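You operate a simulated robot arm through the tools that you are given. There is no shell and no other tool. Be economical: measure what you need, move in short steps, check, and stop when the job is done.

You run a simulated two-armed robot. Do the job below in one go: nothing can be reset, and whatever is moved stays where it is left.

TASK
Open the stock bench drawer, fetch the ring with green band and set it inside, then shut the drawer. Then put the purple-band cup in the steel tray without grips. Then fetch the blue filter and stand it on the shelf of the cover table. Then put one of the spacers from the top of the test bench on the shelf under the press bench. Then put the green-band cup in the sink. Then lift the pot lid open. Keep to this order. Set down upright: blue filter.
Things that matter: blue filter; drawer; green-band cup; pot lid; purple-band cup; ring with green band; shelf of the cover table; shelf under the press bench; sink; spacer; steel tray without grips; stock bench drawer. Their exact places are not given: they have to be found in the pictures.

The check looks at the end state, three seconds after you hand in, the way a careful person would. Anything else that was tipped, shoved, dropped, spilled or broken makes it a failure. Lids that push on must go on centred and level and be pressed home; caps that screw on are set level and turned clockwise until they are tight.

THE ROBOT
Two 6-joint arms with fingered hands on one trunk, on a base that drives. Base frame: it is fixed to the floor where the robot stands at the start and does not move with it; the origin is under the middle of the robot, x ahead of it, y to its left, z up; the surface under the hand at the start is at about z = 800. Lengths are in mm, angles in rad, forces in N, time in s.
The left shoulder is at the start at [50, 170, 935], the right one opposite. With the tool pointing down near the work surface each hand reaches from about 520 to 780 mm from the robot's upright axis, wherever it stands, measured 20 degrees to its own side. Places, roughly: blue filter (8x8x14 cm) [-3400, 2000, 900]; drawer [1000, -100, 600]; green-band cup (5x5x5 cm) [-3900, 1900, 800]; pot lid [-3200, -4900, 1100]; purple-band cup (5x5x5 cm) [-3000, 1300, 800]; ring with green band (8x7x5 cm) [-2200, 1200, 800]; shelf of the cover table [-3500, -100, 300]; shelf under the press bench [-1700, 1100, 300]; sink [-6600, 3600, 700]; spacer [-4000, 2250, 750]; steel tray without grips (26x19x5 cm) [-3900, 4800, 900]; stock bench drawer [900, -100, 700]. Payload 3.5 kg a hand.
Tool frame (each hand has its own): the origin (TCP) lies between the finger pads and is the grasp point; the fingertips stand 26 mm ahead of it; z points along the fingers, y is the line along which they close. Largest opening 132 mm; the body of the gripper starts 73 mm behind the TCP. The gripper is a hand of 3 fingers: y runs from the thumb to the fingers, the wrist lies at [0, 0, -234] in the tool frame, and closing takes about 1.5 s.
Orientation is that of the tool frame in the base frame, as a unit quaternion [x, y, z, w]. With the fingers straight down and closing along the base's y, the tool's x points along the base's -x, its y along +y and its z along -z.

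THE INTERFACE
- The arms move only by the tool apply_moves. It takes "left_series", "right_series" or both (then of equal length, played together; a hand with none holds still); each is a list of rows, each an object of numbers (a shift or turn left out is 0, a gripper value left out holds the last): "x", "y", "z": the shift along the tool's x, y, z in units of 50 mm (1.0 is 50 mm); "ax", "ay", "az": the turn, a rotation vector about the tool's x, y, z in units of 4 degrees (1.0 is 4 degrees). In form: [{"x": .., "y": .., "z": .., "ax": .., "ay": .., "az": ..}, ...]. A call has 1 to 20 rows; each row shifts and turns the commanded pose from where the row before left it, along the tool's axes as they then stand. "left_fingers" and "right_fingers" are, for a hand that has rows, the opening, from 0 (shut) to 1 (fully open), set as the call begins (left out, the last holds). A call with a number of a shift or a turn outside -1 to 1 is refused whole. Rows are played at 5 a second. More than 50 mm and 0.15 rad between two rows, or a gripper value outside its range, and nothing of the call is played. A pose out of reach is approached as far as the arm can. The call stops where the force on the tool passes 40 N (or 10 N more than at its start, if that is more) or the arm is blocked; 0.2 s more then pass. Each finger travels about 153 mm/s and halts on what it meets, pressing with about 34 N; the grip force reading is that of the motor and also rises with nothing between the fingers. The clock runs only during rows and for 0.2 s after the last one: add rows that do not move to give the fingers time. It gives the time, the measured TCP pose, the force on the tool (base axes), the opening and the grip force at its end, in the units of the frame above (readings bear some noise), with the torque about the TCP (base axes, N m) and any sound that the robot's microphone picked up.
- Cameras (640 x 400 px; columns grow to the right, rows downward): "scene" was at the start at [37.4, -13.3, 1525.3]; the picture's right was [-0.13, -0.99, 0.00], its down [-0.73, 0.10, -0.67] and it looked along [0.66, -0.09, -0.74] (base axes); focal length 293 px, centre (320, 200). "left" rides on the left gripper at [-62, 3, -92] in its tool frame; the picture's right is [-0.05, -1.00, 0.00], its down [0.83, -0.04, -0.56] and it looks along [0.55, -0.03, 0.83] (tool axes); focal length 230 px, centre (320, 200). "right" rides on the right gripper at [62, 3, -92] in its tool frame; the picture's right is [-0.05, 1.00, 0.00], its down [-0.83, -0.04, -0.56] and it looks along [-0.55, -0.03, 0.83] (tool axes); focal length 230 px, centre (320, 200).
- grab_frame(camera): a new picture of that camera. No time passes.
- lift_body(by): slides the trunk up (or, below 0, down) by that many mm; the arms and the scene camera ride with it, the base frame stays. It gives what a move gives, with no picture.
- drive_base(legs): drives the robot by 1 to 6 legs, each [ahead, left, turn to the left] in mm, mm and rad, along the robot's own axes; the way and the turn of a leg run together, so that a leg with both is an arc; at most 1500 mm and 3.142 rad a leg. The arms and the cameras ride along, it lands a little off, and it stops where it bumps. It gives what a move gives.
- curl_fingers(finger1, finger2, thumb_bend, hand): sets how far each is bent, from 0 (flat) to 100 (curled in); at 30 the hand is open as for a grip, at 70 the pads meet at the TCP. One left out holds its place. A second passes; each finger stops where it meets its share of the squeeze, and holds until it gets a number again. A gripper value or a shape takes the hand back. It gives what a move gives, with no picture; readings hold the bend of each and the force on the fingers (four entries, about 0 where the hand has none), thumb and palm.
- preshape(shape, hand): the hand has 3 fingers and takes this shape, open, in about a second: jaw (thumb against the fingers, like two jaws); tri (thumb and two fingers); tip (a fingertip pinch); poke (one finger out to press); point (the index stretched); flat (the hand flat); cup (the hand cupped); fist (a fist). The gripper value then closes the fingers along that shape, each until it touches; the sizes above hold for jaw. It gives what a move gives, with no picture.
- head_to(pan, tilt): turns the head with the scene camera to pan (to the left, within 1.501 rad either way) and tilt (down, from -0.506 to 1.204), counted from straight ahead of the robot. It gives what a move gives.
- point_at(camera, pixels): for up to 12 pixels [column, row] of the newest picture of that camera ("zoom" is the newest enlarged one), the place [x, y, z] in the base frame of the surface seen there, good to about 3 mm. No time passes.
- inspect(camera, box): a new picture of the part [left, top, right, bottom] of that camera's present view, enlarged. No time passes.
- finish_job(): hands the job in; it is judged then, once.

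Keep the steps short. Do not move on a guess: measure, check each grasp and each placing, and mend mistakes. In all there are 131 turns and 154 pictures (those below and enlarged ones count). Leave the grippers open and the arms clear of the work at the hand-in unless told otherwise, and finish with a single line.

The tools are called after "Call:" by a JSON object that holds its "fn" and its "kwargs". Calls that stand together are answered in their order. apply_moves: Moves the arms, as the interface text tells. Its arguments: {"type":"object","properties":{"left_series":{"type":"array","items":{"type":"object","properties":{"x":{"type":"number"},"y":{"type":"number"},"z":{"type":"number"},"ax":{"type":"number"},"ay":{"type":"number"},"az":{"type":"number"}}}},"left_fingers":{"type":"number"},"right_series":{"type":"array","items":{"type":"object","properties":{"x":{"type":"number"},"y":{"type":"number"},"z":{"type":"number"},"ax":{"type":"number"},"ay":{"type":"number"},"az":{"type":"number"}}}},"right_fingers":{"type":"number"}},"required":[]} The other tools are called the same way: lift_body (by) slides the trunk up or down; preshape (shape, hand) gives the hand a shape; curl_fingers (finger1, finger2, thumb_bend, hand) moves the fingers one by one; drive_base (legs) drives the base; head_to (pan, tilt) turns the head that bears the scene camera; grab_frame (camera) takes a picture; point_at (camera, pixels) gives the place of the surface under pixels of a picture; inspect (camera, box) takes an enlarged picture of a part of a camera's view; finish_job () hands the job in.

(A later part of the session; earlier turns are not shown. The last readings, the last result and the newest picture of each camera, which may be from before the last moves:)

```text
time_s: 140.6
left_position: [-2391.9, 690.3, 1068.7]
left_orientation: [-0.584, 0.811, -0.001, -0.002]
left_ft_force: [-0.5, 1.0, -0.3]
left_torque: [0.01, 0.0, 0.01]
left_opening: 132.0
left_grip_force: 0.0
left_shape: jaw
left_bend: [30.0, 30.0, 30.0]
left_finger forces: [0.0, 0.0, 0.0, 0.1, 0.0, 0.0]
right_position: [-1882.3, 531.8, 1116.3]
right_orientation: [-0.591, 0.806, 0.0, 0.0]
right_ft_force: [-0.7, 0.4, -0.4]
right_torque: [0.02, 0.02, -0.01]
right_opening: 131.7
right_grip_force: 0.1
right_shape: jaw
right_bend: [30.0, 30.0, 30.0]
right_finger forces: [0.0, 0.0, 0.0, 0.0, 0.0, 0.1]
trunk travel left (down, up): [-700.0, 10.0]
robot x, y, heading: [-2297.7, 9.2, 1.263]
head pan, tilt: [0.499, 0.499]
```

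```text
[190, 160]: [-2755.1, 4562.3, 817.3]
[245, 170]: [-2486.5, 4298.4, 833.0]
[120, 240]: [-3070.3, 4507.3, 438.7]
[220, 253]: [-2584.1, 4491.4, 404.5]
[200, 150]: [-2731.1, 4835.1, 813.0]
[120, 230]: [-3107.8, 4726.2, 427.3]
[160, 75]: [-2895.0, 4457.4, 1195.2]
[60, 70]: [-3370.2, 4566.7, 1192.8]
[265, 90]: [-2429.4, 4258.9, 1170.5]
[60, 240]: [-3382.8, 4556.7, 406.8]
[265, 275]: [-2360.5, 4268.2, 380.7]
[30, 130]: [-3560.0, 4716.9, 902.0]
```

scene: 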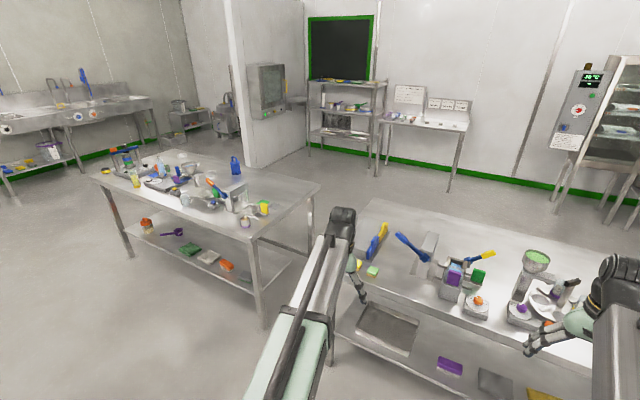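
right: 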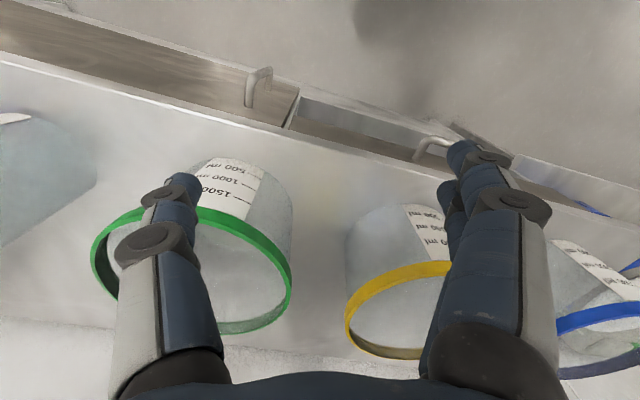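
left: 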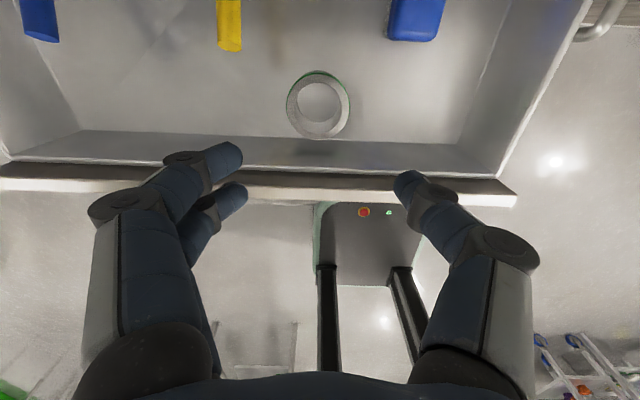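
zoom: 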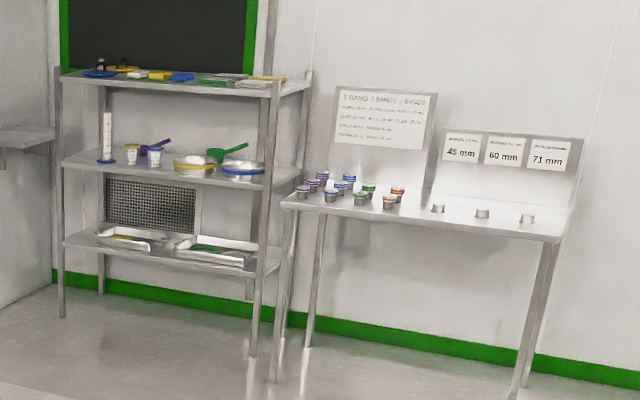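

Purple cup centre ≈ (-2985,1310). Drive ahead, then left, with hands held high, to bring the left hand over it.

Call:
{"fn": "drive_base", "kwargs": {"legs": [[370, 0, 0], [0, 753, 0]]}}

Call:
{"fn": "grab_frame", "kwargs": {"camera": "left"}}

Call:
{"fn": "grab_frame", "kwargs": {"camera": "scene"}}

```text
time_s: 146.8
left_position: [-3013.6, 1276.4, 1069.7]
left_orientation: [-0.585, 0.811, -0.002, -0.003]
left_ft_force: [-0.7, -1.5, -0.1]
left_torque: [0.01, 0.02, 0.0]
left_opening: 131.9
left_grip_force: 0.0
left_shape: jaw
left_bend: [30.0, 30.0, 30.0]
left_finger forces: [0.1, 0.1, 0.0, 0.1, 0.0, 0.0]
right_position: [-2503.7, 1120.3, 1116.3]
right_orientation: [-0.592, 0.806, 0.0, 0.001]
right_ft_force: [-0.8, -0.2, 0.1]
right_torque: [-0.04, 0.01, -0.02]
right_opening: 132.0
right_grip_force: 0.1
right_shape: jaw
right_bend: [30.0, 30.0, 30.0]
right_finger forces: [0.0, 0.0, 0.0, 0.0, 0.1, 0.0]
trunk travel left (down, up): [-700.0, 10.0]
robot x, y, heading: [-2917.3, 595.4, 1.271]
head pan, tilt: [0.499, 0.499]
```

```text
107 pictures are left
```

left: 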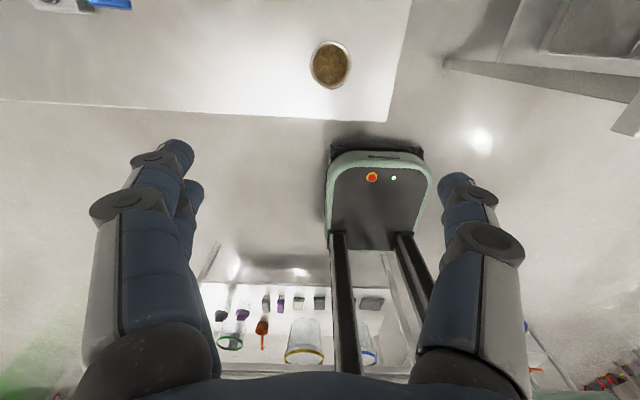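

```text
106 pictures are left
```

scene: 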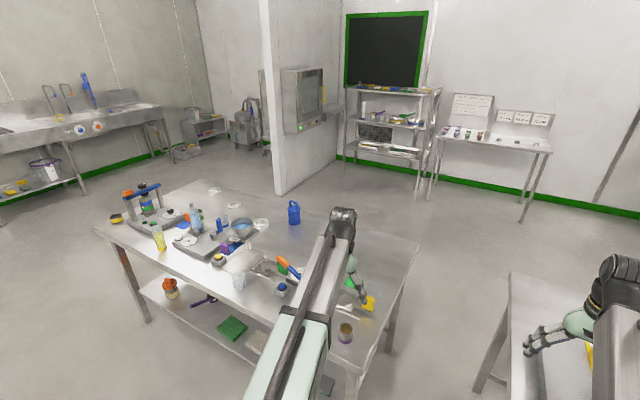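

The cup holds powder, so keep it level. Measure the rim in the left camera.

Call:
{"fn": "point_at", "kwargs": {"camera": "left", "pixels": [[330, 65], [312, 65], [349, 65], [330, 43], [330, 87], [390, 115], [200, 108], [150, 20]]}}

Call:
{"fn": "inspect", "kwargs": {"camera": "scene", "box": [300, 250, 420, 350]}}

```text
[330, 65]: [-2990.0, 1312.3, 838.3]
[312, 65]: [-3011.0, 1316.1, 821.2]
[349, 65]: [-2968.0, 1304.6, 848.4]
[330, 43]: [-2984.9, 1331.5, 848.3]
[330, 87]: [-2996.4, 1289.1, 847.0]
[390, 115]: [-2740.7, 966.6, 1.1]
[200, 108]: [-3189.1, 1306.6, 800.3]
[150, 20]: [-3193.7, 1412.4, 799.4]
```

```text
4.00 times, centred on (360, 300) of scene
```

zoom: 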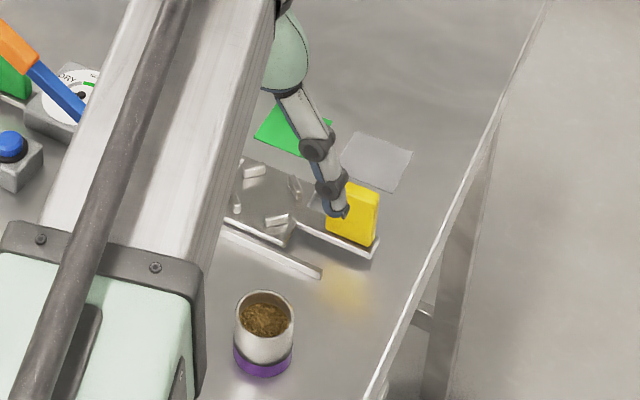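

Cup centre (-2990,1310), rim 848. Align, descend to z=830.

Call:
{"fn": "apply_moves", "kwargs": {"left_fingers": 0.75, "left_series": [{"x": -0.79, "y": -0.24}, {"z": 0.6}, {"z": 0.6}, {"z": 0.6}, {"z": 0.6}, {"z": 0.6}, {"z": 0.6}, {}]}}

Call:
{"fn": "grab_frame", "kwargs": {"camera": "left"}}

```text
time_s: 148.6
left_position: [-2988.5, 1307.8, 889.8]
left_orientation: [-0.586, 0.81, -0.002, -0.003]
left_ft_force: [0.7, -0.2, -0.8]
left_torque: [-0.03, -0.02, 0.0]
left_opening: 99.4
left_grip_force: 0.2
left_shape: jaw
left_bend: [63.0, 63.0, 60.0]
left_finger forces: [0.1, 0.0, 0.0, 0.1, 0.0, 0.0]
right_position: [-2502.9, 1120.0, 1117.0]
right_orientation: [-0.593, 0.806, 0.0, 0.0]
right_ft_force: [0.4, -0.3, 0.2]
right_torque: [-0.01, 0.02, 0.03]
right_opening: 132.1
right_grip_force: 0.1
right_shape: jaw
right_bend: [30.0, 30.0, 30.0]
right_finger forces: [0.0, 0.0, 0.1, 0.1, 0.0, 0.0]
trunk travel left (down, up): [-700.0, 10.0]
robot x, y, heading: [-2916.7, 598.2, 1.267]
head pan, tilt: [0.499, 0.499]
```

```text
104 pictures are left
```

left: 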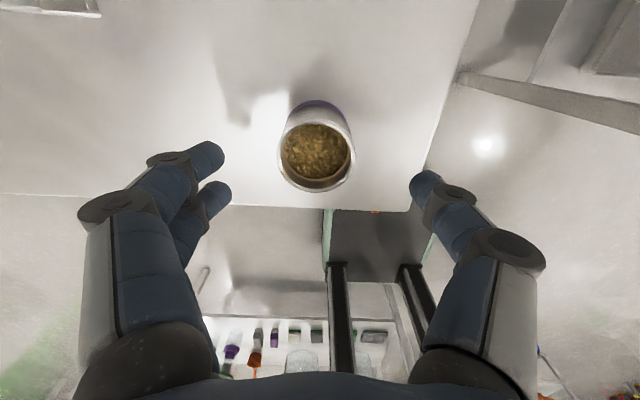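

Aligned. Descend, close, lift.

Call:
{"fn": "apply_moves", "kwargs": {"left_series": [{"z": 0.5}, {"z": 0.4}, {"z": 0.3}, {}]}}

Call:
{"fn": "apply_moves", "kwargs": {"left_fingers": 0, "left_series": [{}, {}, {}, {}, {}, {}, {}, {}]}}

Call:
{"fn": "apply_moves", "kwargs": {"left_series": [{"z": -0.3}, {"z": -0.5}, {"z": -0.6}, {"z": -0.6}, {"z": -0.6}, {"z": -0.6}, {"z": -0.6}, {"z": -0.6}, {"z": -0.6}, {"z": -0.4}, {}]}}

Call:
{"fn": "grab_frame", "kwargs": {"camera": "left"}}

```text
time_s: 149.6
left_position: [-2987.2, 1307.3, 828.1]
left_orientation: [-0.586, 0.81, -0.002, -0.003]
left_ft_force: [-0.8, 0.3, 0.3]
left_torque: [0.0, 0.0, 0.0]
left_opening: 99.3
left_grip_force: 0.1
left_shape: jaw
left_bend: [63.0, 63.0, 60.0]
left_finger forces: [0.0, 0.0, 0.0, 0.0, 0.0, 0.0]
right_position: [-2503.3, 1120.2, 1116.2]
right_orientation: [-0.592, 0.806, 0.001, 0.0]
right_ft_force: [-0.1, 0.5, 0.0]
right_torque: [-0.01, 0.01, -0.01]
right_opening: 131.8
right_grip_force: 0.1
right_shape: jaw
right_bend: [30.0, 30.0, 30.0]
right_finger forces: [0.1, 0.1, 0.1, 0.0, 0.0, 0.0]
trunk travel left (down, up): [-700.0, 10.0]
robot x, y, heading: [-2916.1, 593.3, 1.27]
head pan, tilt: [0.499, 0.499]
```

```text
time_s: 151.3
left_position: [-2987.4, 1309.3, 828.7]
left_orientation: [-0.586, 0.81, -0.003, -0.003]
left_ft_force: [-0.7, -0.1, 0.0]
left_torque: [0.0, 0.03, 0.0]
left_opening: 38.5
left_grip_force: 34.1
left_shape: jaw
left_bend: [74.0, 73.0, 70.0]
left_finger forces: [15.0, 15.5, 0.0, 0.1, 28.4, 0.0]
right_position: [-2502.8, 1119.7, 1116.3]
right_orientation: [-0.592, 0.806, 0.0, 0.0]
right_ft_force: [-0.8, 0.2, -0.4]
right_torque: [0.0, -0.01, -0.03]
right_opening: 132.0
right_grip_force: 0.1
right_shape: jaw
right_bend: [30.0, 30.0, 30.0]
right_finger forces: [0.0, 0.1, 0.0, 0.0, 0.1, 0.0]
trunk travel left (down, up): [-700.0, 10.0]
robot x, y, heading: [-2916.0, 596.5, 1.262]
head pan, tilt: [0.499, 0.499]
```

```text
time_s: 153.8
left_position: [-2990.0, 1309.8, 1098.6]
left_orientation: [-0.586, 0.81, -0.001, -0.003]
left_ft_force: [0.3, -0.4, -1.8]
left_torque: [-0.04, -0.02, 0.0]
left_opening: 38.2
left_grip_force: 34.1
left_shape: jaw
left_bend: [74.0, 73.0, 70.0]
left_finger forces: [15.5, 15.6, 0.0, 0.1, 28.4, 0.0]
right_position: [-2503.7, 1120.2, 1116.2]
right_orientation: [-0.592, 0.806, 0.001, 0.0]
right_ft_force: [-0.2, 0.4, -0.3]
right_torque: [0.02, -0.03, 0.03]
right_opening: 131.7
right_grip_force: 0.0
right_shape: jaw
right_bend: [30.0, 30.0, 30.0]
right_finger forces: [0.0, 0.1, 0.0, 0.1, 0.0, 0.1]
trunk travel left (down, up): [-700.0, 10.0]
robot x, y, heading: [-2917.0, 595.7, 1.268]
head pan, tilt: [0.499, 0.499]
```

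```text
103 pictures are left
```

left: 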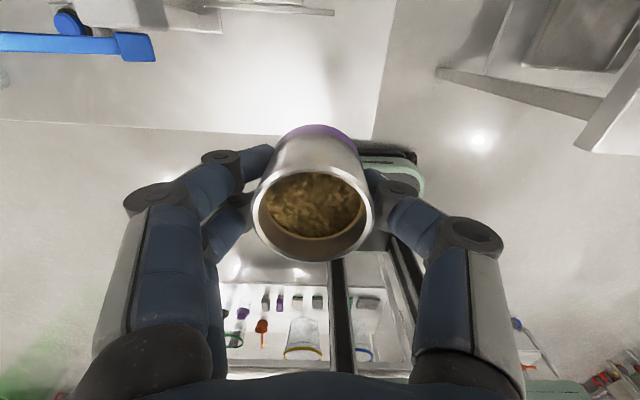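

Cup held, powder level. Measure the room for the route to the tray area.

Call:
{"fn": "point_at", "kwargs": {"camera": "scene", "pixels": [[281, 193], [342, 160], [240, 170], [185, 158], [330, 107], [340, 103], [265, 155], [300, 130], [145, 345], [150, 318], [80, 190], [175, 150]]}}

Call:
{"fn": "inspect", "kwargs": {"camera": "scene", "box": [160, 60, 460, 240]}}

```text
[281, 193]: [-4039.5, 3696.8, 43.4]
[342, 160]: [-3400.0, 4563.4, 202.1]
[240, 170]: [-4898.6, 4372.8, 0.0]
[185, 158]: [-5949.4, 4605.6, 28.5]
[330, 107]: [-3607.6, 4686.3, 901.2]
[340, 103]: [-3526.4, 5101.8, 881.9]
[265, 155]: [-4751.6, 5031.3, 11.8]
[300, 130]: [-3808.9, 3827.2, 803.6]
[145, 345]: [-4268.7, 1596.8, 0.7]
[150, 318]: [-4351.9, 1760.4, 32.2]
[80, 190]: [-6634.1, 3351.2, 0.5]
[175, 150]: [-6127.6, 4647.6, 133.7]
```

```text
2.13 times, centred on (310, 150) of scene
```

zoom: 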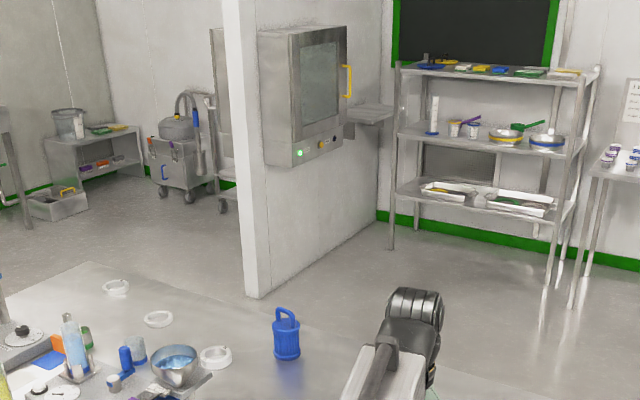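

The tray must be on a ledge on the other side of the wall panel. I'll turn west in the corridor, drive around the test bench's left end, and look.

Call:
{"fn": "drive_base", "kwargs": {"legs": [[0, 0, 1.56], [1200, 0, 0], [1100, 0, 0], [0, 0, -1.56], [1000, 0, 0]]}}

Call:
{"fn": "head_to", "kwargs": {"pan": -0.1, "tilt": 0.3}}

Call:
{"fn": "grab_frame", "kwargs": {"camera": "scene"}}

```text
time_s: 177.3
left_position: [-4924.1, 2928.2, 1097.9]
left_orientation: [-0.596, 0.803, -0.001, -0.003]
left_ft_force: [-0.1, 0.2, -1.7]
left_torque: [-0.03, 0.0, 0.02]
left_opening: 37.6
left_grip_force: 34.1
left_shape: jaw
left_bend: [74.0, 73.0, 70.0]
left_finger forces: [16.2, 15.9, 0.0, 0.1, 27.8, 0.1]
right_position: [-4432.7, 2750.2, 1115.7]
right_orientation: [-0.602, 0.798, 0.0, -0.001]
right_ft_force: [-0.7, -0.3, -0.4]
right_torque: [0.0, 0.02, 0.01]
right_opening: 132.2
right_grip_force: 0.0
right_shape: jaw
right_bend: [30.0, 30.0, 30.0]
right_finger forces: [0.1, 0.1, 0.0, 0.0, 0.1, 0.0]
trunk travel left (down, up): [-700.0, 10.0]
robot x, y, heading: [-4836.0, 2215.6, 1.293]
head pan, tilt: [0.499, 0.499]
```

```text
time_s: 178.3
left_position: [-4923.8, 2926.6, 1098.2]
left_orientation: [-0.596, 0.803, -0.003, -0.003]
left_ft_force: [0.7, -0.5, -1.5]
left_torque: [-0.02, -0.02, 0.03]
left_opening: 37.5
left_grip_force: 34.4
left_shape: jaw
left_bend: [74.0, 73.0, 70.0]
left_finger forces: [16.1, 16.0, 0.1, 0.0, 27.9, 0.0]
right_position: [-4432.1, 2749.1, 1117.1]
right_orientation: [-0.603, 0.798, 0.0, 0.0]
right_ft_force: [1.1, 0.6, -0.1]
right_torque: [0.06, 0.02, 0.0]
right_opening: 131.6
right_grip_force: 0.1
right_shape: jaw
right_bend: [30.0, 30.0, 30.0]
right_finger forces: [0.0, 0.0, 0.0, 0.0, 0.0, 0.1]
trunk travel left (down, up): [-700.0, 10.0]
robot x, y, heading: [-4835.7, 2213.7, 1.297]
head pan, tilt: [-0.099, 0.3]
```

```text
101 pictures are left
```

scene: 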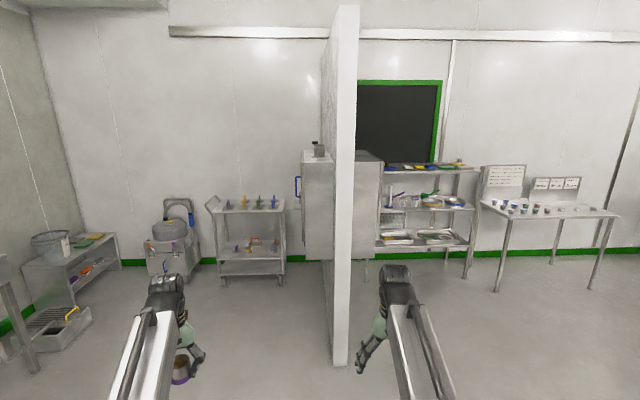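

I'll measure the trolley and pass-box, and zoom in on them.

Call:
{"fn": "point_at", "kwargs": {"camera": "scene", "pixels": [[222, 284], [282, 274], [215, 210], [285, 210], [305, 240], [318, 250], [330, 260], [165, 275], [90, 318], [340, 362], [318, 160], [250, 205]]}}

Call:
{"fn": "inspect", "kwargs": {"camera": "scene", "box": [190, 130, 390, 290]}}

```text
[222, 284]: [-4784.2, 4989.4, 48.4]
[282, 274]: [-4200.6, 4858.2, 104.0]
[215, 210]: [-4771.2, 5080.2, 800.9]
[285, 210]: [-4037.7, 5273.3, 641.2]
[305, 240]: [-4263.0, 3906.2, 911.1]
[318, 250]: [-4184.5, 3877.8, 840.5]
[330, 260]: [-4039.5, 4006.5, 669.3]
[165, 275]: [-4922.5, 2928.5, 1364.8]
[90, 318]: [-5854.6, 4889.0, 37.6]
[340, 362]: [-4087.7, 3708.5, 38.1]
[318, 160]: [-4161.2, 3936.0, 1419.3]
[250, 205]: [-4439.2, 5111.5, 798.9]
```

```text
2.50 times, centred on (290, 210) of scene
```

zoom: 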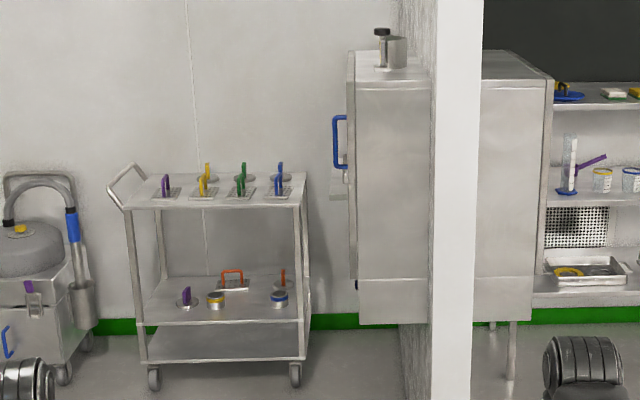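

The ledge is hidden behind the pass-box. Move further north on the left and look right.

Call:
{"fn": "drive_base", "kwargs": {"legs": [[1450, 350, 0]]}}

Call:
{"fn": "head_to", "kwargs": {"pan": -0.7, "tilt": 0.5}}

Call:
{"fn": "grab_frame", "kwargs": {"camera": "scene"}}

```text
time_s: 183.8
left_position: [-4835.8, 4129.7, 1098.8]
left_orientation: [-0.582, 0.813, -0.002, -0.003]
left_ft_force: [0.3, 1.0, -0.8]
left_torque: [0.02, -0.02, 0.0]
left_opening: 37.4
left_grip_force: 34.0
left_shape: jaw
left_bend: [74.0, 73.0, 70.0]
left_finger forces: [16.1, 15.9, 0.1, 0.1, 28.0, 0.0]
right_position: [-4350.8, 3927.4, 1115.3]
right_orientation: [-0.582, 0.813, -0.009, -0.011]
right_ft_force: [-0.2, -2.4, 0.3]
right_torque: [0.06, 0.01, -0.21]
right_opening: 131.8
right_grip_force: 0.1
right_shape: jaw
right_bend: [30.0, 30.0, 29.0]
right_finger forces: [0.0, 0.0, 0.1, 0.1, 2.5, 0.1]
trunk travel left (down, up): [-700.0, 10.0]
robot x, y, heading: [-4769.4, 3417.1, 1.26]
head pan, tilt: [-0.099, 0.3]
stopped in leg 1: the force on the tool passed its limit at 81 N (the readings are from after the stop); the commanded pose is now the measured one
```

```text
time_s: 184.8
left_position: [-4835.5, 4130.1, 1097.9]
left_orientation: [-0.582, 0.813, -0.002, -0.003]
left_ft_force: [-0.5, 0.0, -1.9]
left_torque: [-0.02, 0.02, -0.04]
left_opening: 37.2
left_grip_force: 34.2
left_shape: jaw
left_bend: [74.0, 73.0, 70.0]
left_finger forces: [16.2, 16.0, 0.0, 0.1, 28.1, 0.0]
right_position: [-4351.7, 3928.7, 1116.7]
right_orientation: [-0.582, 0.813, -0.01, -0.012]
right_ft_force: [0.1, -6.1, -0.3]
right_torque: [0.07, -0.02, -0.43]
right_opening: 132.0
right_grip_force: 0.0
right_shape: jaw
right_bend: [30.0, 30.0, 29.0]
right_finger forces: [0.0, 0.0, 0.0, 0.0, 5.6, 0.1]
trunk travel left (down, up): [-700.0, 10.0]
robot x, y, heading: [-4766.4, 3413.0, 1.259]
head pan, tilt: [-0.7, 0.499]
```

```text
99 pictures are left
```

scene: 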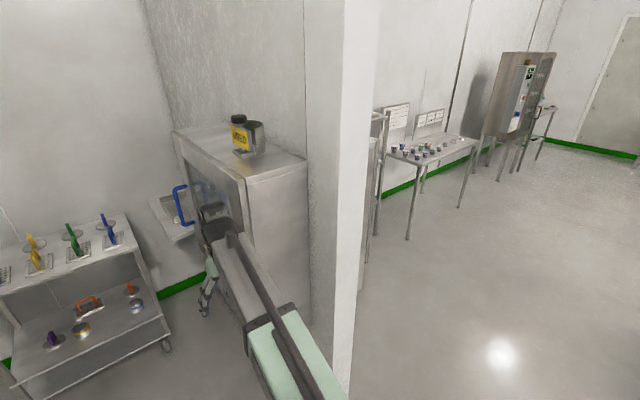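

The right hand brushed the pass-box; nothing appears moved. Back off, shift left, and look at the ledge near (175,215).

Call:
{"fn": "drive_base", "kwargs": {"legs": [[-80, 0, 0], [0, 280, 0]]}}

Call:
{"fn": "inspect", "kwargs": {"camera": "scene", "box": [120, 80, 360, 260]}}

Call:
{"fn": "point_at", "kwargs": {"camera": "zoom", "pixels": [[40, 200], [60, 250], [100, 240], [10, 220], [80, 180], [20, 180], [180, 150], [320, 230]]}}

```text
time_s: 187.5
left_position: [-5127.1, 4140.7, 1098.0]
left_orientation: [-0.581, 0.814, -0.003, -0.001]
left_ft_force: [-1.1, 0.2, -1.6]
left_torque: [-0.02, 0.0, -0.02]
left_opening: 37.4
left_grip_force: 34.2
left_shape: jaw
left_bend: [74.0, 73.0, 70.0]
left_finger forces: [16.3, 16.0, 0.0, 0.0, 28.1, 0.1]
right_position: [-4643.5, 3939.2, 1115.8]
right_orientation: [-0.581, 0.814, -0.01, -0.012]
right_ft_force: [0.1, -0.3, -0.1]
right_torque: [-0.05, -0.03, 0.01]
right_opening: 132.0
right_grip_force: 0.2
right_shape: jaw
right_bend: [30.0, 30.0, 30.0]
right_finger forces: [0.0, 0.0, 0.1, 0.1, 0.1, 0.1]
trunk travel left (down, up): [-700.0, 10.0]
robot x, y, heading: [-5060.7, 3429.0, 1.259]
head pan, tilt: [-0.7, 0.499]
```

```text
2.22 times, centred on (240, 170) of scene
```

zoom: 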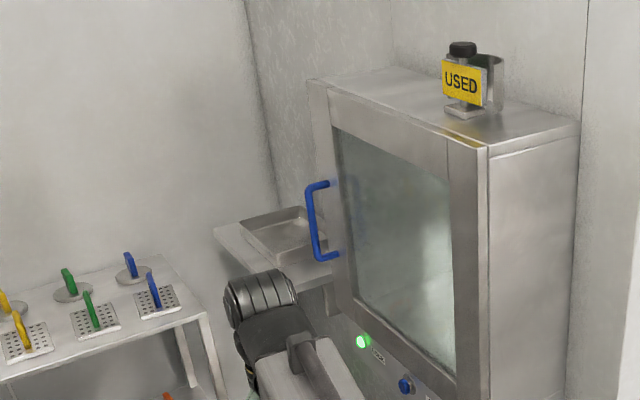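

```text
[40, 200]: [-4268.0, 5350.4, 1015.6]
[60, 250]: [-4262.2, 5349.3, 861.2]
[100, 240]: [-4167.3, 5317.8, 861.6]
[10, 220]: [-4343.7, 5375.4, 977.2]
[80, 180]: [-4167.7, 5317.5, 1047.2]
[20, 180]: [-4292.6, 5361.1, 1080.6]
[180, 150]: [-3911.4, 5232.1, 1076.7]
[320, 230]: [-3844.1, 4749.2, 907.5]
```

Tray found on the ledge at zoom (285,235). Measure it.

Call:
{"fn": "point_at", "kwargs": {"camera": "zoom", "pixels": [[285, 232], [305, 245], [243, 225], [278, 262], [300, 208], [218, 230], [335, 272], [315, 190], [325, 255], [320, 110], [200, 315], [130, 258]]}}

```text
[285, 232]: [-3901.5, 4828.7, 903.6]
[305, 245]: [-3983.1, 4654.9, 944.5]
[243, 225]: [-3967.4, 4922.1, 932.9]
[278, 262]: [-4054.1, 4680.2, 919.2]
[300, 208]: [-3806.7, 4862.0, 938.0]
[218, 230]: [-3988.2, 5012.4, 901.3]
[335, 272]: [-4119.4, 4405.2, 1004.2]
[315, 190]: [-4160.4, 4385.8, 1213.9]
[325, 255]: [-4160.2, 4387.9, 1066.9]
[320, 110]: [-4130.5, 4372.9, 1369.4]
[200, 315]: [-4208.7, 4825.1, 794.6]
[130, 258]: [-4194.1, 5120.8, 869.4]
```

Tray floor centre ≈ (-3905,4800,904); the approach lies between the pass-box and the trolley. Tuck the right arm to the side, turn east, and strafe north.

Call:
{"fn": "apply_moves", "kwargs": {"right_series": [{"x": 0.73, "y": -0.61}, {"x": 0.73, "y": -0.61}, {"x": 0.73, "y": -0.61}, {"x": 0.73, "y": -0.61}, {"x": 0.73, "y": -0.61}, {"x": 0.73, "y": -0.61}, {"x": 0.73, "y": -0.61}, {"x": 0.73, "y": -0.61}, {"x": 0.73, "y": -0.61}, {"x": 0.73, "y": -0.61}, {"x": 0.73, "y": -0.61}, {"x": 0.73, "y": -0.61}, {"x": 0.73, "y": -0.61}]}}

Call:
{"fn": "drive_base", "kwargs": {"legs": [[0, 0, -1.3], [0, 1130, 0]]}}

Call:
{"fn": "head_to", "kwargs": {"pan": 0.1, "tilt": 0.5}}

Call:
{"fn": "grab_frame", "kwargs": {"camera": "scene"}}

```text
time_s: 190.3
left_position: [-5125.9, 4139.3, 1099.0]
left_orientation: [-0.581, 0.814, -0.002, -0.004]
left_ft_force: [0.0, 0.8, -1.3]
left_torque: [0.01, -0.02, -0.01]
left_opening: 37.2
left_grip_force: 34.0
left_shape: jaw
left_bend: [74.0, 73.0, 70.0]
left_finger forces: [16.2, 15.9, 0.0, 0.0, 27.9, 0.0]
right_position: [-4419.9, 3358.1, 1129.2]
right_orientation: [-0.582, 0.813, -0.009, -0.011]
right_ft_force: [-0.5, 0.1, -0.1]
right_torque: [0.07, 0.0, 0.0]
right_opening: 131.9
right_grip_force: 0.0
right_shape: jaw
right_bend: [30.0, 30.0, 30.0]
right_finger forces: [0.1, 0.0, 0.0, 0.1, 0.0, 0.1]
trunk travel left (down, up): [-700.0, 10.0]
robot x, y, heading: [-5064.2, 3424.2, 1.254]
head pan, tilt: [-0.7, 0.499]
```

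```text
time_s: 199.2
left_position: [-4359.8, 4807.4, 1098.8]
left_orientation: [0.026, 1.0, 0.0, -0.003]
left_ft_force: [-0.6, 0.4, -2.0]
left_torque: [-0.02, 0.0, 0.03]
left_opening: 37.1
left_grip_force: 33.9
left_shape: jaw
left_bend: [74.0, 73.0, 70.0]
left_finger forces: [16.5, 16.0, 0.0, 0.1, 27.8, 0.0]
right_position: [-4919.8, 3915.6, 1130.3]
right_orientation: [0.028, 0.999, -0.001, -0.015]
right_ft_force: [0.0, 0.2, -0.7]
right_torque: [0.02, -0.03, 0.01]
right_opening: 131.9
right_grip_force: 0.1
right_shape: jaw
right_bend: [30.0, 30.0, 30.0]
right_finger forces: [0.0, 0.0, 0.1, 0.0, 0.1, 0.0]
trunk travel left (down, up): [-700.0, 10.0]
robot x, y, heading: [-5029.9, 4548.7, -0.039]
head pan, tilt: [-0.7, 0.499]
```

```text
time_s: 200.3
left_position: [-4358.9, 4806.8, 1099.2]
left_orientation: [0.027, 1.0, 0.0, -0.004]
left_ft_force: [0.4, 0.1, -0.2]
left_torque: [0.04, -0.01, 0.0]
left_opening: 37.2
left_grip_force: 33.9
left_shape: jaw
left_bend: [74.0, 73.0, 70.0]
left_finger forces: [16.4, 15.9, 0.0, 0.0, 27.8, 0.0]
right_position: [-4918.6, 3915.6, 1129.0]
right_orientation: [0.027, 1.0, -0.001, -0.015]
right_ft_force: [0.7, -0.7, 0.3]
right_torque: [0.0, -0.02, -0.01]
right_opening: 132.1
right_grip_force: 0.0
right_shape: jaw
right_bend: [30.0, 30.0, 30.0]
right_finger forces: [0.0, 0.0, 0.1, 0.1, 0.1, 0.0]
trunk travel left (down, up): [-700.0, 10.0]
robot x, y, heading: [-5031.2, 4549.6, -0.037]
head pan, tilt: [0.099, 0.499]
```

```text
97 pictures are left
```

scene: 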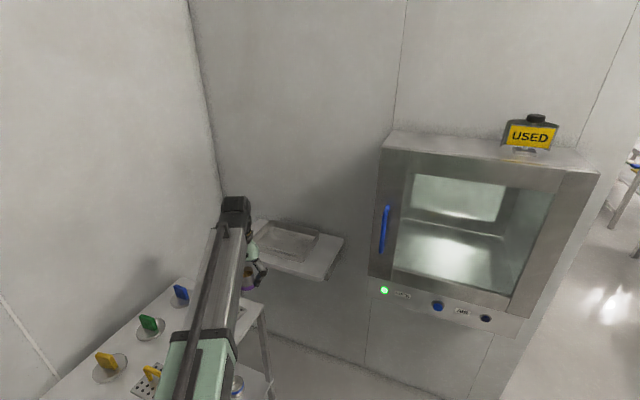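

Clear line to the tray. Measure it.

Call:
{"fn": "inspect", "kwargs": {"camera": "scene", "box": [230, 200, 350, 290]}}

Call:
{"fn": "point_at", "kwargs": {"camera": "zoom", "pixels": [[300, 200], [410, 230], [450, 190], [340, 140], [240, 150], [400, 300], [560, 230], [310, 175], [380, 215], [250, 120]]}}

```text
4.44 times, centred on (290, 245) of scene
```

zoom: 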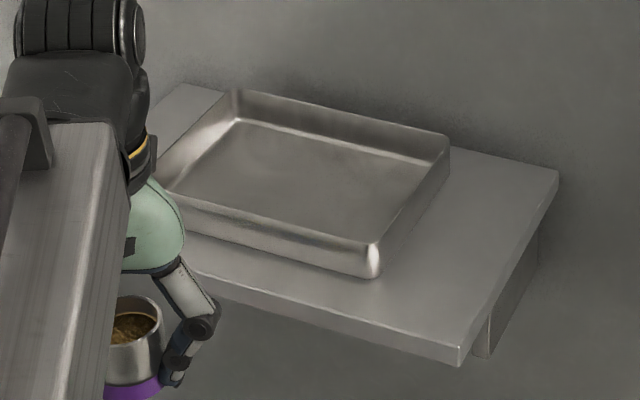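

```text
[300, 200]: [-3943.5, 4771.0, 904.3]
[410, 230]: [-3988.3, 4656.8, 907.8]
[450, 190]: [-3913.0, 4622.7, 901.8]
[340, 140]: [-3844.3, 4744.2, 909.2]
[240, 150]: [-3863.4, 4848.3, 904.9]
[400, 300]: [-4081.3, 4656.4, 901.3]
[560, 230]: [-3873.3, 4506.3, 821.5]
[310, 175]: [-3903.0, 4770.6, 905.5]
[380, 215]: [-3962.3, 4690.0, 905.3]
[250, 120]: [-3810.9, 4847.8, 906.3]
```

Target (-3910,4780). Drive 420 ahead, finish with the arm.

Call:
{"fn": "drive_base", "kwargs": {"legs": [[420, -10, 0]]}}

Call:
{"fn": "grab_frame", "kwargs": {"camera": "scene"}}

Call:
{"fn": "grab_frame", "kwargs": {"camera": "left"}}

```text
time_s: 202.9
left_position: [-3932.6, 4774.3, 1096.9]
left_orientation: [0.031, 1.0, 0.0, -0.005]
left_ft_force: [0.4, -0.8, -1.6]
left_torque: [0.01, 0.02, 0.02]
left_opening: 36.8
left_grip_force: 34.3
left_shape: jaw
left_bend: [74.0, 73.0, 70.0]
left_finger forces: [16.4, 16.0, 0.0, 0.1, 27.8, 0.0]
right_position: [-4499.1, 3887.6, 1129.4]
right_orientation: [0.031, 0.999, 0.0, -0.015]
right_ft_force: [1.0, 0.4, 0.6]
right_torque: [-0.02, -0.01, 0.0]
right_opening: 131.7
right_grip_force: 0.1
right_shape: jaw
right_bend: [30.0, 30.0, 30.0]
right_finger forces: [0.0, 0.1, 0.1, 0.1, 0.1, 0.0]
trunk travel left (down, up): [-700.0, 10.0]
robot x, y, heading: [-4605.3, 4519.6, -0.045]
head pan, tilt: [0.099, 0.499]
```

```text
95 pictures are left
```

scene: 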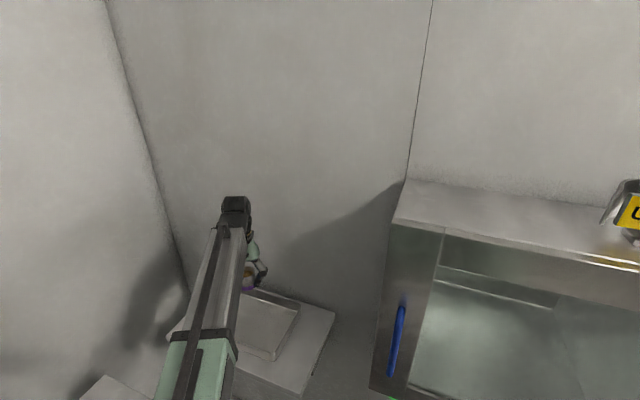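

```text
94 pictures are left
```

left: 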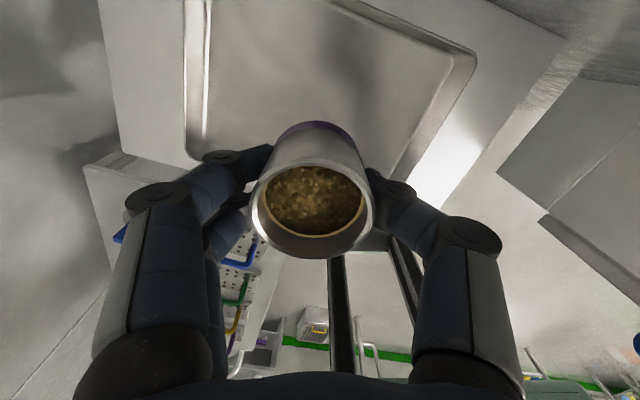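

Move 28 mm further in, then lower until the cup is just above the tray floor.

Call:
{"fn": "apply_moves", "kwargs": {"left_series": [{"x": -0.56, "y": 0.14}, {"z": 0.6}, {"z": 0.6}, {"z": 0.6}, {"z": 0.6}, {"z": 0.4}, {"z": 0.2}, {}]}}

Call:
{"fn": "grab_frame", "kwargs": {"camera": "left"}}

```text
time_s: 204.7
left_position: [-3906.3, 4778.4, 948.9]
left_orientation: [0.031, 1.0, 0.0, -0.004]
left_ft_force: [-0.5, 0.7, -1.8]
left_torque: [0.0, 0.06, -0.03]
left_opening: 37.2
left_grip_force: 33.9
left_shape: jaw
left_bend: [74.0, 73.0, 70.0]
left_finger forces: [16.5, 15.9, 0.0, 0.1, 27.8, 0.0]
right_position: [-4502.6, 3886.2, 1129.4]
right_orientation: [0.031, 0.999, -0.001, -0.015]
right_ft_force: [0.4, -0.9, 0.2]
right_torque: [-0.01, -0.04, 0.0]
right_opening: 132.3
right_grip_force: 0.1
right_shape: jaw
right_bend: [30.0, 30.0, 30.0]
right_finger forces: [0.0, 0.0, 0.0, 0.0, 0.1, 0.0]
trunk travel left (down, up): [-700.0, 10.0]
robot x, y, heading: [-4610.3, 4522.2, -0.041]
head pan, tilt: [0.099, 0.499]
```

```text
93 pictures are left
```

left: 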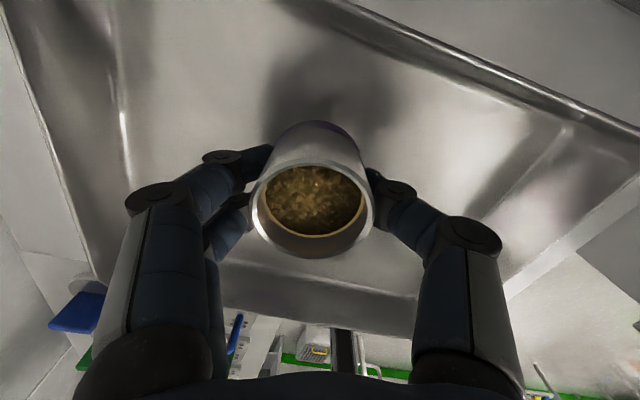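

Centred in the tray. Lower the last ~15 mm, release, raise.

Call:
{"fn": "apply_moves", "kwargs": {"left_series": [{"z": 0.1}, {"z": 0.1}, {"z": 0.06}, {"z": 0.04}, {}]}}

Call:
{"fn": "apply_moves", "kwargs": {"left_fingers": 0.6, "left_series": [{}, {}, {}, {}, {"z": -0.3}, {"z": -0.6}, {"z": -0.6}, {"z": -0.8}, {"z": -0.8}, {"z": -0.5}]}}

Call:
{"fn": "grab_frame", "kwargs": {"camera": "left"}}

```text
time_s: 205.9
left_position: [-3906.1, 4779.1, 933.6]
left_orientation: [0.031, 1.0, 0.0, -0.003]
left_ft_force: [0.2, 0.0, -1.5]
left_torque: [-0.01, 0.01, -0.01]
left_opening: 37.3
left_grip_force: 33.6
left_shape: jaw
left_bend: [74.0, 73.0, 70.0]
left_finger forces: [16.5, 15.9, 0.0, 0.1, 27.8, 0.1]
right_position: [-4502.4, 3886.9, 1130.3]
right_orientation: [0.032, 0.999, -0.001, -0.015]
right_ft_force: [-0.7, 0.1, 0.2]
right_torque: [0.01, 0.02, 0.0]
right_opening: 131.9
right_grip_force: 0.1
right_shape: jaw
right_bend: [30.0, 30.0, 30.0]
right_finger forces: [0.0, 0.0, 0.0, 0.0, 0.1, 0.0]
trunk travel left (down, up): [-700.0, 10.0]
robot x, y, heading: [-4607.9, 4521.0, -0.044]
head pan, tilt: [0.099, 0.499]
```

```text
time_s: 208.1
left_position: [-3904.9, 4779.5, 1115.1]
left_orientation: [0.031, 0.999, 0.0, -0.004]
left_ft_force: [-0.3, -0.2, -0.6]
left_torque: [-0.01, 0.0, 0.0]
left_opening: 78.7
left_grip_force: 0.0
left_shape: jaw
left_bend: [71.0, 71.0, 71.0]
left_finger forces: [0.1, 0.0, 0.0, 0.0, 0.0, 0.0]
right_position: [-4501.9, 3886.8, 1129.6]
right_orientation: [0.032, 0.999, -0.001, -0.014]
right_ft_force: [0.1, -0.1, -0.2]
right_torque: [0.0, 0.03, 0.04]
right_opening: 131.5
right_grip_force: 0.0
right_shape: jaw
right_bend: [30.0, 30.0, 30.0]
right_finger forces: [0.0, 0.0, 0.0, 0.0, 0.0, 0.0]
trunk travel left (down, up): [-700.0, 10.0]
robot x, y, heading: [-4606.0, 4519.6, -0.047]
head pan, tilt: [0.099, 0.499]
```

```text
92 pictures are left
```

left: 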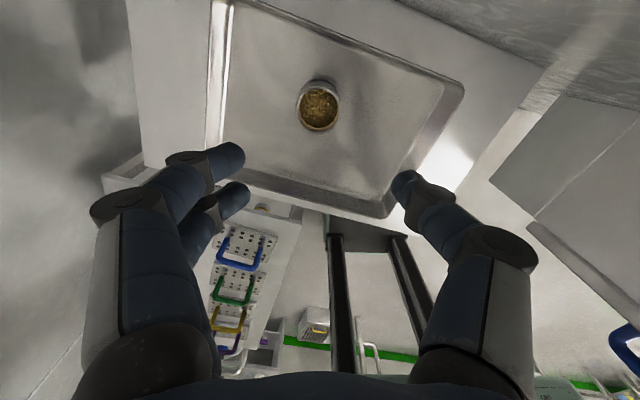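

Cup stands upright in the tray, no spill. Next the blue filter, best reached from the north side of the test bench. Drive around the panel.

Call:
{"fn": "drive_base", "kwargs": {"legs": [[-430, 0, 0], [0, -1450, 0], [1000, 40, 0], [880, 40, 0], [0, 0, -1.845]]}}

Call:
{"fn": "head_to", "kwargs": {"pan": 0.1, "tilt": 0.5}}

Call:
{"fn": "grab_frame", "kwargs": {"camera": "scene"}}

```text
time_s: 231.0
left_position: [-3156.1, 2341.3, 1114.6]
left_orientation: [0.82, 0.573, 0.003, -0.003]
left_ft_force: [-0.5, 0.2, -0.8]
left_torque: [0.01, 0.03, 0.02]
left_opening: 78.7
left_grip_force: 0.2
left_shape: jaw
left_bend: [71.0, 71.0, 71.0]
left_finger forces: [0.1, 0.0, 0.0, 0.0, 0.0, 0.1]
right_position: [-3843.1, 3167.6, 1128.8]
right_orientation: [0.82, 0.572, 0.01, -0.009]
right_ft_force: [-0.4, -0.5, 0.0]
right_torque: [0.0, 0.01, 0.0]
right_opening: 132.0
right_grip_force: 0.0
right_shape: jaw
right_bend: [30.0, 30.0, 30.0]
right_finger forces: [0.0, 0.0, 0.0, 0.1, 0.1, 0.0]
trunk travel left (down, up): [-700.0, 10.0]
robot x, y, heading: [-3205.8, 3089.5, -1.902]
head pan, tilt: [0.099, 0.499]
```

```text
time_s: 231.6
left_position: [-3157.9, 2341.8, 1114.4]
left_orientation: [0.819, 0.573, 0.004, -0.001]
left_ft_force: [-0.8, -0.2, -0.1]
left_torque: [0.02, -0.03, 0.05]
left_opening: 78.8
left_grip_force: 0.0
left_shape: jaw
left_bend: [71.0, 71.0, 71.0]
left_finger forces: [0.1, 0.1, 0.0, 0.0, 0.0, 0.1]
right_position: [-3843.6, 3166.4, 1128.5]
right_orientation: [0.819, 0.573, 0.012, -0.009]
right_ft_force: [0.2, -0.8, 0.0]
right_torque: [0.01, -0.01, 0.02]
right_opening: 131.9
right_grip_force: 0.1
right_shape: jaw
right_bend: [30.0, 30.0, 30.0]
right_finger forces: [0.0, 0.0, 0.0, 0.0, 0.0, 0.0]
trunk travel left (down, up): [-700.0, 10.0]
robot x, y, heading: [-3203.3, 3091.6, -1.907]
head pan, tilt: [0.099, 0.499]
```

```text
91 pictures are left
```

scene: 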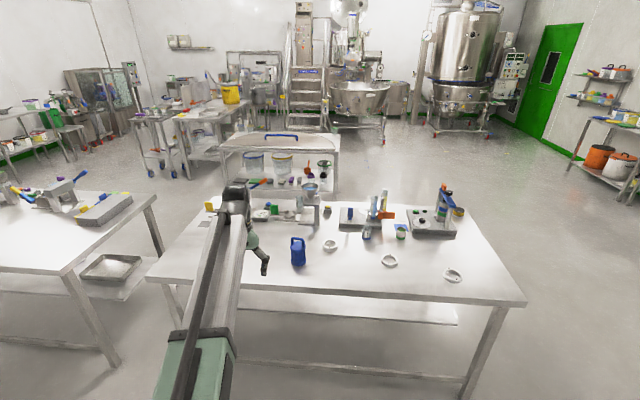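

Excellent view. Zoom on the filter, spacers and green cup.

Call:
{"fn": "inspect", "kwargs": {"camera": "scene", "box": [260, 190, 480, 300]}}

Call:
{"fn": "point_at", "kwargs": {"camera": "zoom", "pixels": [[112, 185], [112, 140], [112, 215], [95, 190], [128, 190], [205, 160], [375, 205], [560, 245], [410, 115], [410, 130], [30, 265], [300, 285]]}}

```text
2.91 times, centred on (370, 245) of scene
```

zoom: 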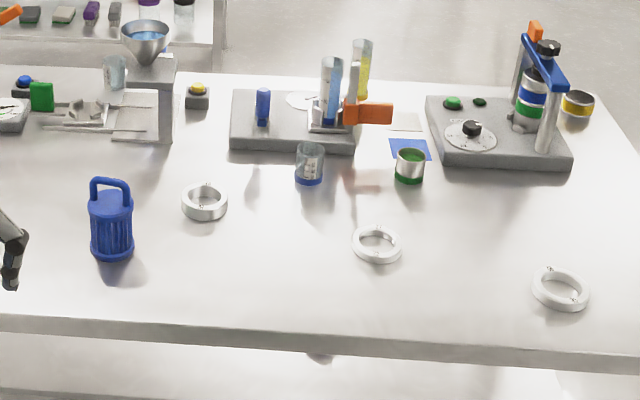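

```text
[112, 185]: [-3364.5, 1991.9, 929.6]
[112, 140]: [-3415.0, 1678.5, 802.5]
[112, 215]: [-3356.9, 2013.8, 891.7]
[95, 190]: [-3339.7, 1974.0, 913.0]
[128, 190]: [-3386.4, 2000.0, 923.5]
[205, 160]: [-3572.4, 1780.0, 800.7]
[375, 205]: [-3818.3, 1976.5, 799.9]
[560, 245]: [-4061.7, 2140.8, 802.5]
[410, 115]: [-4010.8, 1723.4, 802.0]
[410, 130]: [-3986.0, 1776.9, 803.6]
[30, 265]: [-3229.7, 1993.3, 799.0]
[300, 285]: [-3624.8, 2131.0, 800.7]
```

Filter centre ≈ (-3362,1979), body z 800–905. Tilt the left hand to horizontal (closing left-right), open fingers.

Call:
{"fn": "apply_moves", "kwargs": {"left_fingers": 1, "left_series": [{"ay": -1}, {"ay": -1}, {"ay": -1}, {"ay": -1}, {"ay": -1}, {"ay": -1}, {"ay": -1}, {"ay": -1}, {"ay": -1}, {"ay": -1}, {"ay": -1}, {"ay": -1}, {"ay": -1}, {"ay": -1}, {"ay": -1}, {"ay": -1}, {"ay": -1}, {"ay": -1}, {"ay": -1}, {"ay": -1}]}}

Call:
{"fn": "apply_moves", "kwargs": {"left_series": [{"ay": -1}, {"ay": -1}, {"ay": -0.5}, {"x": 0.8}, {"x": 0.8}, {}]}}

Call:
{"fn": "grab_frame", "kwargs": {"camera": "left"}}

```text
time_s: 235.8
left_position: [-3155.5, 2341.7, 1113.9]
left_orientation: [0.63, 0.441, -0.524, 0.367]
left_ft_force: [0.2, -0.3, 0.6]
left_torque: [0.02, -0.06, 0.02]
left_opening: 131.9
left_grip_force: 0.1
left_shape: jaw
left_bend: [30.0, 30.0, 30.0]
left_finger forces: [0.0, 0.0, 0.0, 0.1, 0.0, 0.0]
right_position: [-3843.6, 3167.5, 1129.8]
right_orientation: [0.82, 0.573, 0.011, -0.01]
right_ft_force: [-0.4, -0.5, 0.0]
right_torque: [-0.01, 0.01, -0.02]
right_opening: 131.9
right_grip_force: 0.1
right_shape: jaw
right_bend: [30.0, 30.0, 30.0]
right_finger forces: [0.1, 0.1, 0.0, 0.1, 0.1, 0.0]
trunk travel left (down, up): [-700.0, 10.0]
robot x, y, heading: [-3202.7, 3089.7, -1.899]
head pan, tilt: [0.099, 0.499]
```

```text
time_s: 237.2
left_position: [-3155.0, 2343.1, 1034.7]
left_orientation: [0.582, 0.407, -0.578, 0.404]
left_ft_force: [0.0, 0.6, 0.1]
left_torque: [0.02, 0.0, 0.02]
left_opening: 132.0
left_grip_force: 0.0
left_shape: jaw
left_bend: [30.0, 30.0, 30.0]
left_finger forces: [0.1, 0.1, 0.1, 0.0, 0.0, 0.1]
right_position: [-3843.0, 3166.4, 1128.8]
right_orientation: [0.82, 0.573, 0.01, -0.009]
right_ft_force: [-0.2, 0.0, -0.2]
right_torque: [0.02, -0.02, 0.01]
right_opening: 131.9
right_grip_force: 0.0
right_shape: jaw
right_bend: [30.0, 30.0, 30.0]
right_finger forces: [0.0, 0.1, 0.0, 0.0, 0.1, 0.0]
trunk travel left (down, up): [-700.0, 10.0]
robot x, y, heading: [-3203.9, 3090.6, -1.901]
head pan, tilt: [0.099, 0.499]
```

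```text
89 pictures are left
```

left: 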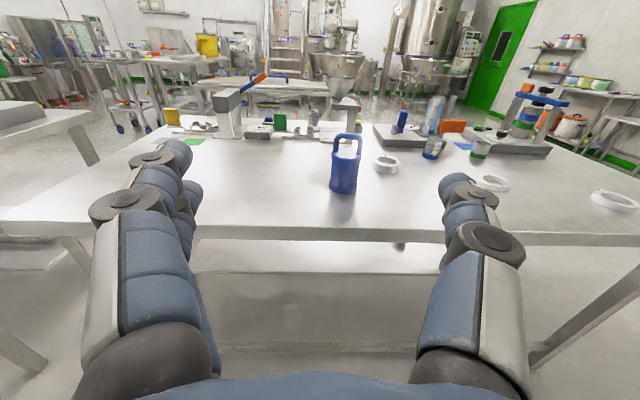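

Measure the filter in this view.

Call:
{"fn": "point_at", "kwargs": {"camera": "left", "pixels": [[344, 180], [333, 180], [356, 180], [344, 190], [344, 165], [344, 138], [390, 160], [300, 228], [344, 160]]}}

Call:
{"fn": "inspect", "kwargs": {"camera": "left", "box": [290, 120, 410, 210]}}

```text
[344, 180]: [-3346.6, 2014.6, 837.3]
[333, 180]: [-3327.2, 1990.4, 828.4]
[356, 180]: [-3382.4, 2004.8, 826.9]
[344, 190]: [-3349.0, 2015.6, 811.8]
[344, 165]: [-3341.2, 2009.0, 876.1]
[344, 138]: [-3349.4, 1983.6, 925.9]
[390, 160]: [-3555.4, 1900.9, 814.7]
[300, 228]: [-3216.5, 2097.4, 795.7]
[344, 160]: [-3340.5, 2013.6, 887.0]
```

```text
4.44 times, centred on (350, 165) of left
```

zoom: 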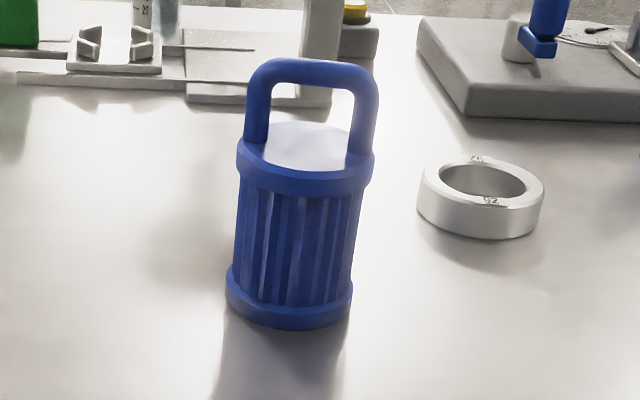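

Filter centre ≈ (-3361,1984). Drive closer, lower to z=850, then check before reaching in.

Call:
{"fn": "drive_base", "kwargs": {"legs": [[300, -78, 0]]}}

Call:
{"fn": "apply_moves", "kwargs": {"left_series": [{"x": 0.75}, {"x": 0.75}, {"x": 0.75}, {"x": 0.75}, {"x": 0.7}, {}]}}

Call:
{"fn": "grab_frame", "kwargs": {"camera": "left"}}

Call:
{"fn": "point_at", "kwargs": {"camera": "left", "pixels": [[320, 130], [300, 130], [340, 130], [320, 110], [320, 150]]}}

```text
time_s: 239.3
left_position: [-3331.5, 2081.0, 1033.2]
left_orientation: [0.583, 0.408, -0.576, 0.403]
left_ft_force: [-0.2, -0.7, -0.1]
left_torque: [-0.01, -0.04, 0.0]
left_opening: 132.0
left_grip_force: 0.1
left_shape: jaw
left_bend: [30.0, 30.0, 30.0]
left_finger forces: [0.1, 0.0, 0.0, 0.0, 0.0, 0.1]
right_position: [-4018.1, 2904.8, 1130.2]
right_orientation: [0.82, 0.572, 0.011, -0.01]
right_ft_force: [-0.1, 0.8, -0.1]
right_torque: [0.01, 0.03, -0.03]
right_opening: 131.8
right_grip_force: 0.0
right_shape: jaw
right_bend: [30.0, 30.0, 30.0]
right_finger forces: [0.0, 0.1, 0.0, 0.0, 0.0, 0.1]
trunk travel left (down, up): [-700.0, 10.0]
robot x, y, heading: [-3377.2, 2826.2, -1.907]
head pan, tilt: [0.099, 0.499]
```

```text
time_s: 240.7
left_position: [-3328.5, 2084.8, 848.2]
left_orientation: [0.582, 0.406, -0.578, 0.404]
left_ft_force: [0.6, -0.7, -0.8]
left_torque: [-0.03, 0.01, 0.01]
left_opening: 132.0
left_grip_force: 0.1
left_shape: jaw
left_bend: [30.0, 30.0, 30.0]
left_finger forces: [0.1, 0.0, 0.0, 0.1, 0.0, 0.1]
right_position: [-4016.3, 2907.0, 1128.9]
right_orientation: [0.82, 0.572, 0.012, -0.009]
right_ft_force: [-0.5, 0.2, 0.4]
right_torque: [-0.01, 0.03, 0.02]
right_opening: 132.0
right_grip_force: 0.1
right_shape: jaw
right_bend: [30.0, 30.0, 30.0]
right_finger forces: [0.0, 0.1, 0.0, 0.0, 0.1, 0.0]
trunk travel left (down, up): [-700.0, 10.0]
robot x, y, heading: [-3379.7, 2829.1, -1.906]
head pan, tilt: [0.099, 0.499]
```

```text
87 pictures are left
```

left: 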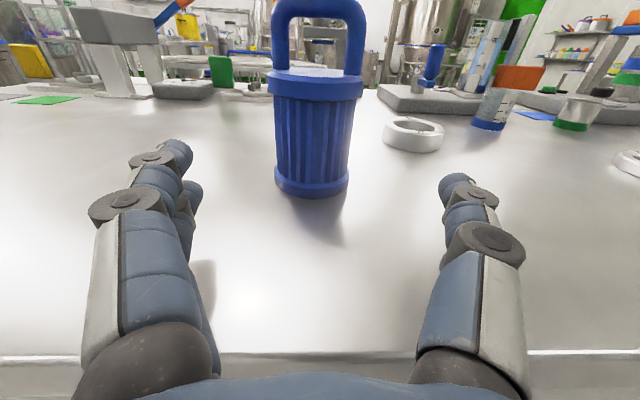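

```text
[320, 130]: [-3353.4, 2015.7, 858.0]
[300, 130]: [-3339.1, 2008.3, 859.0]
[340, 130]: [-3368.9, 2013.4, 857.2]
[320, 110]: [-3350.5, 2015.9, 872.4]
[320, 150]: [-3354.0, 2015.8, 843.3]
```

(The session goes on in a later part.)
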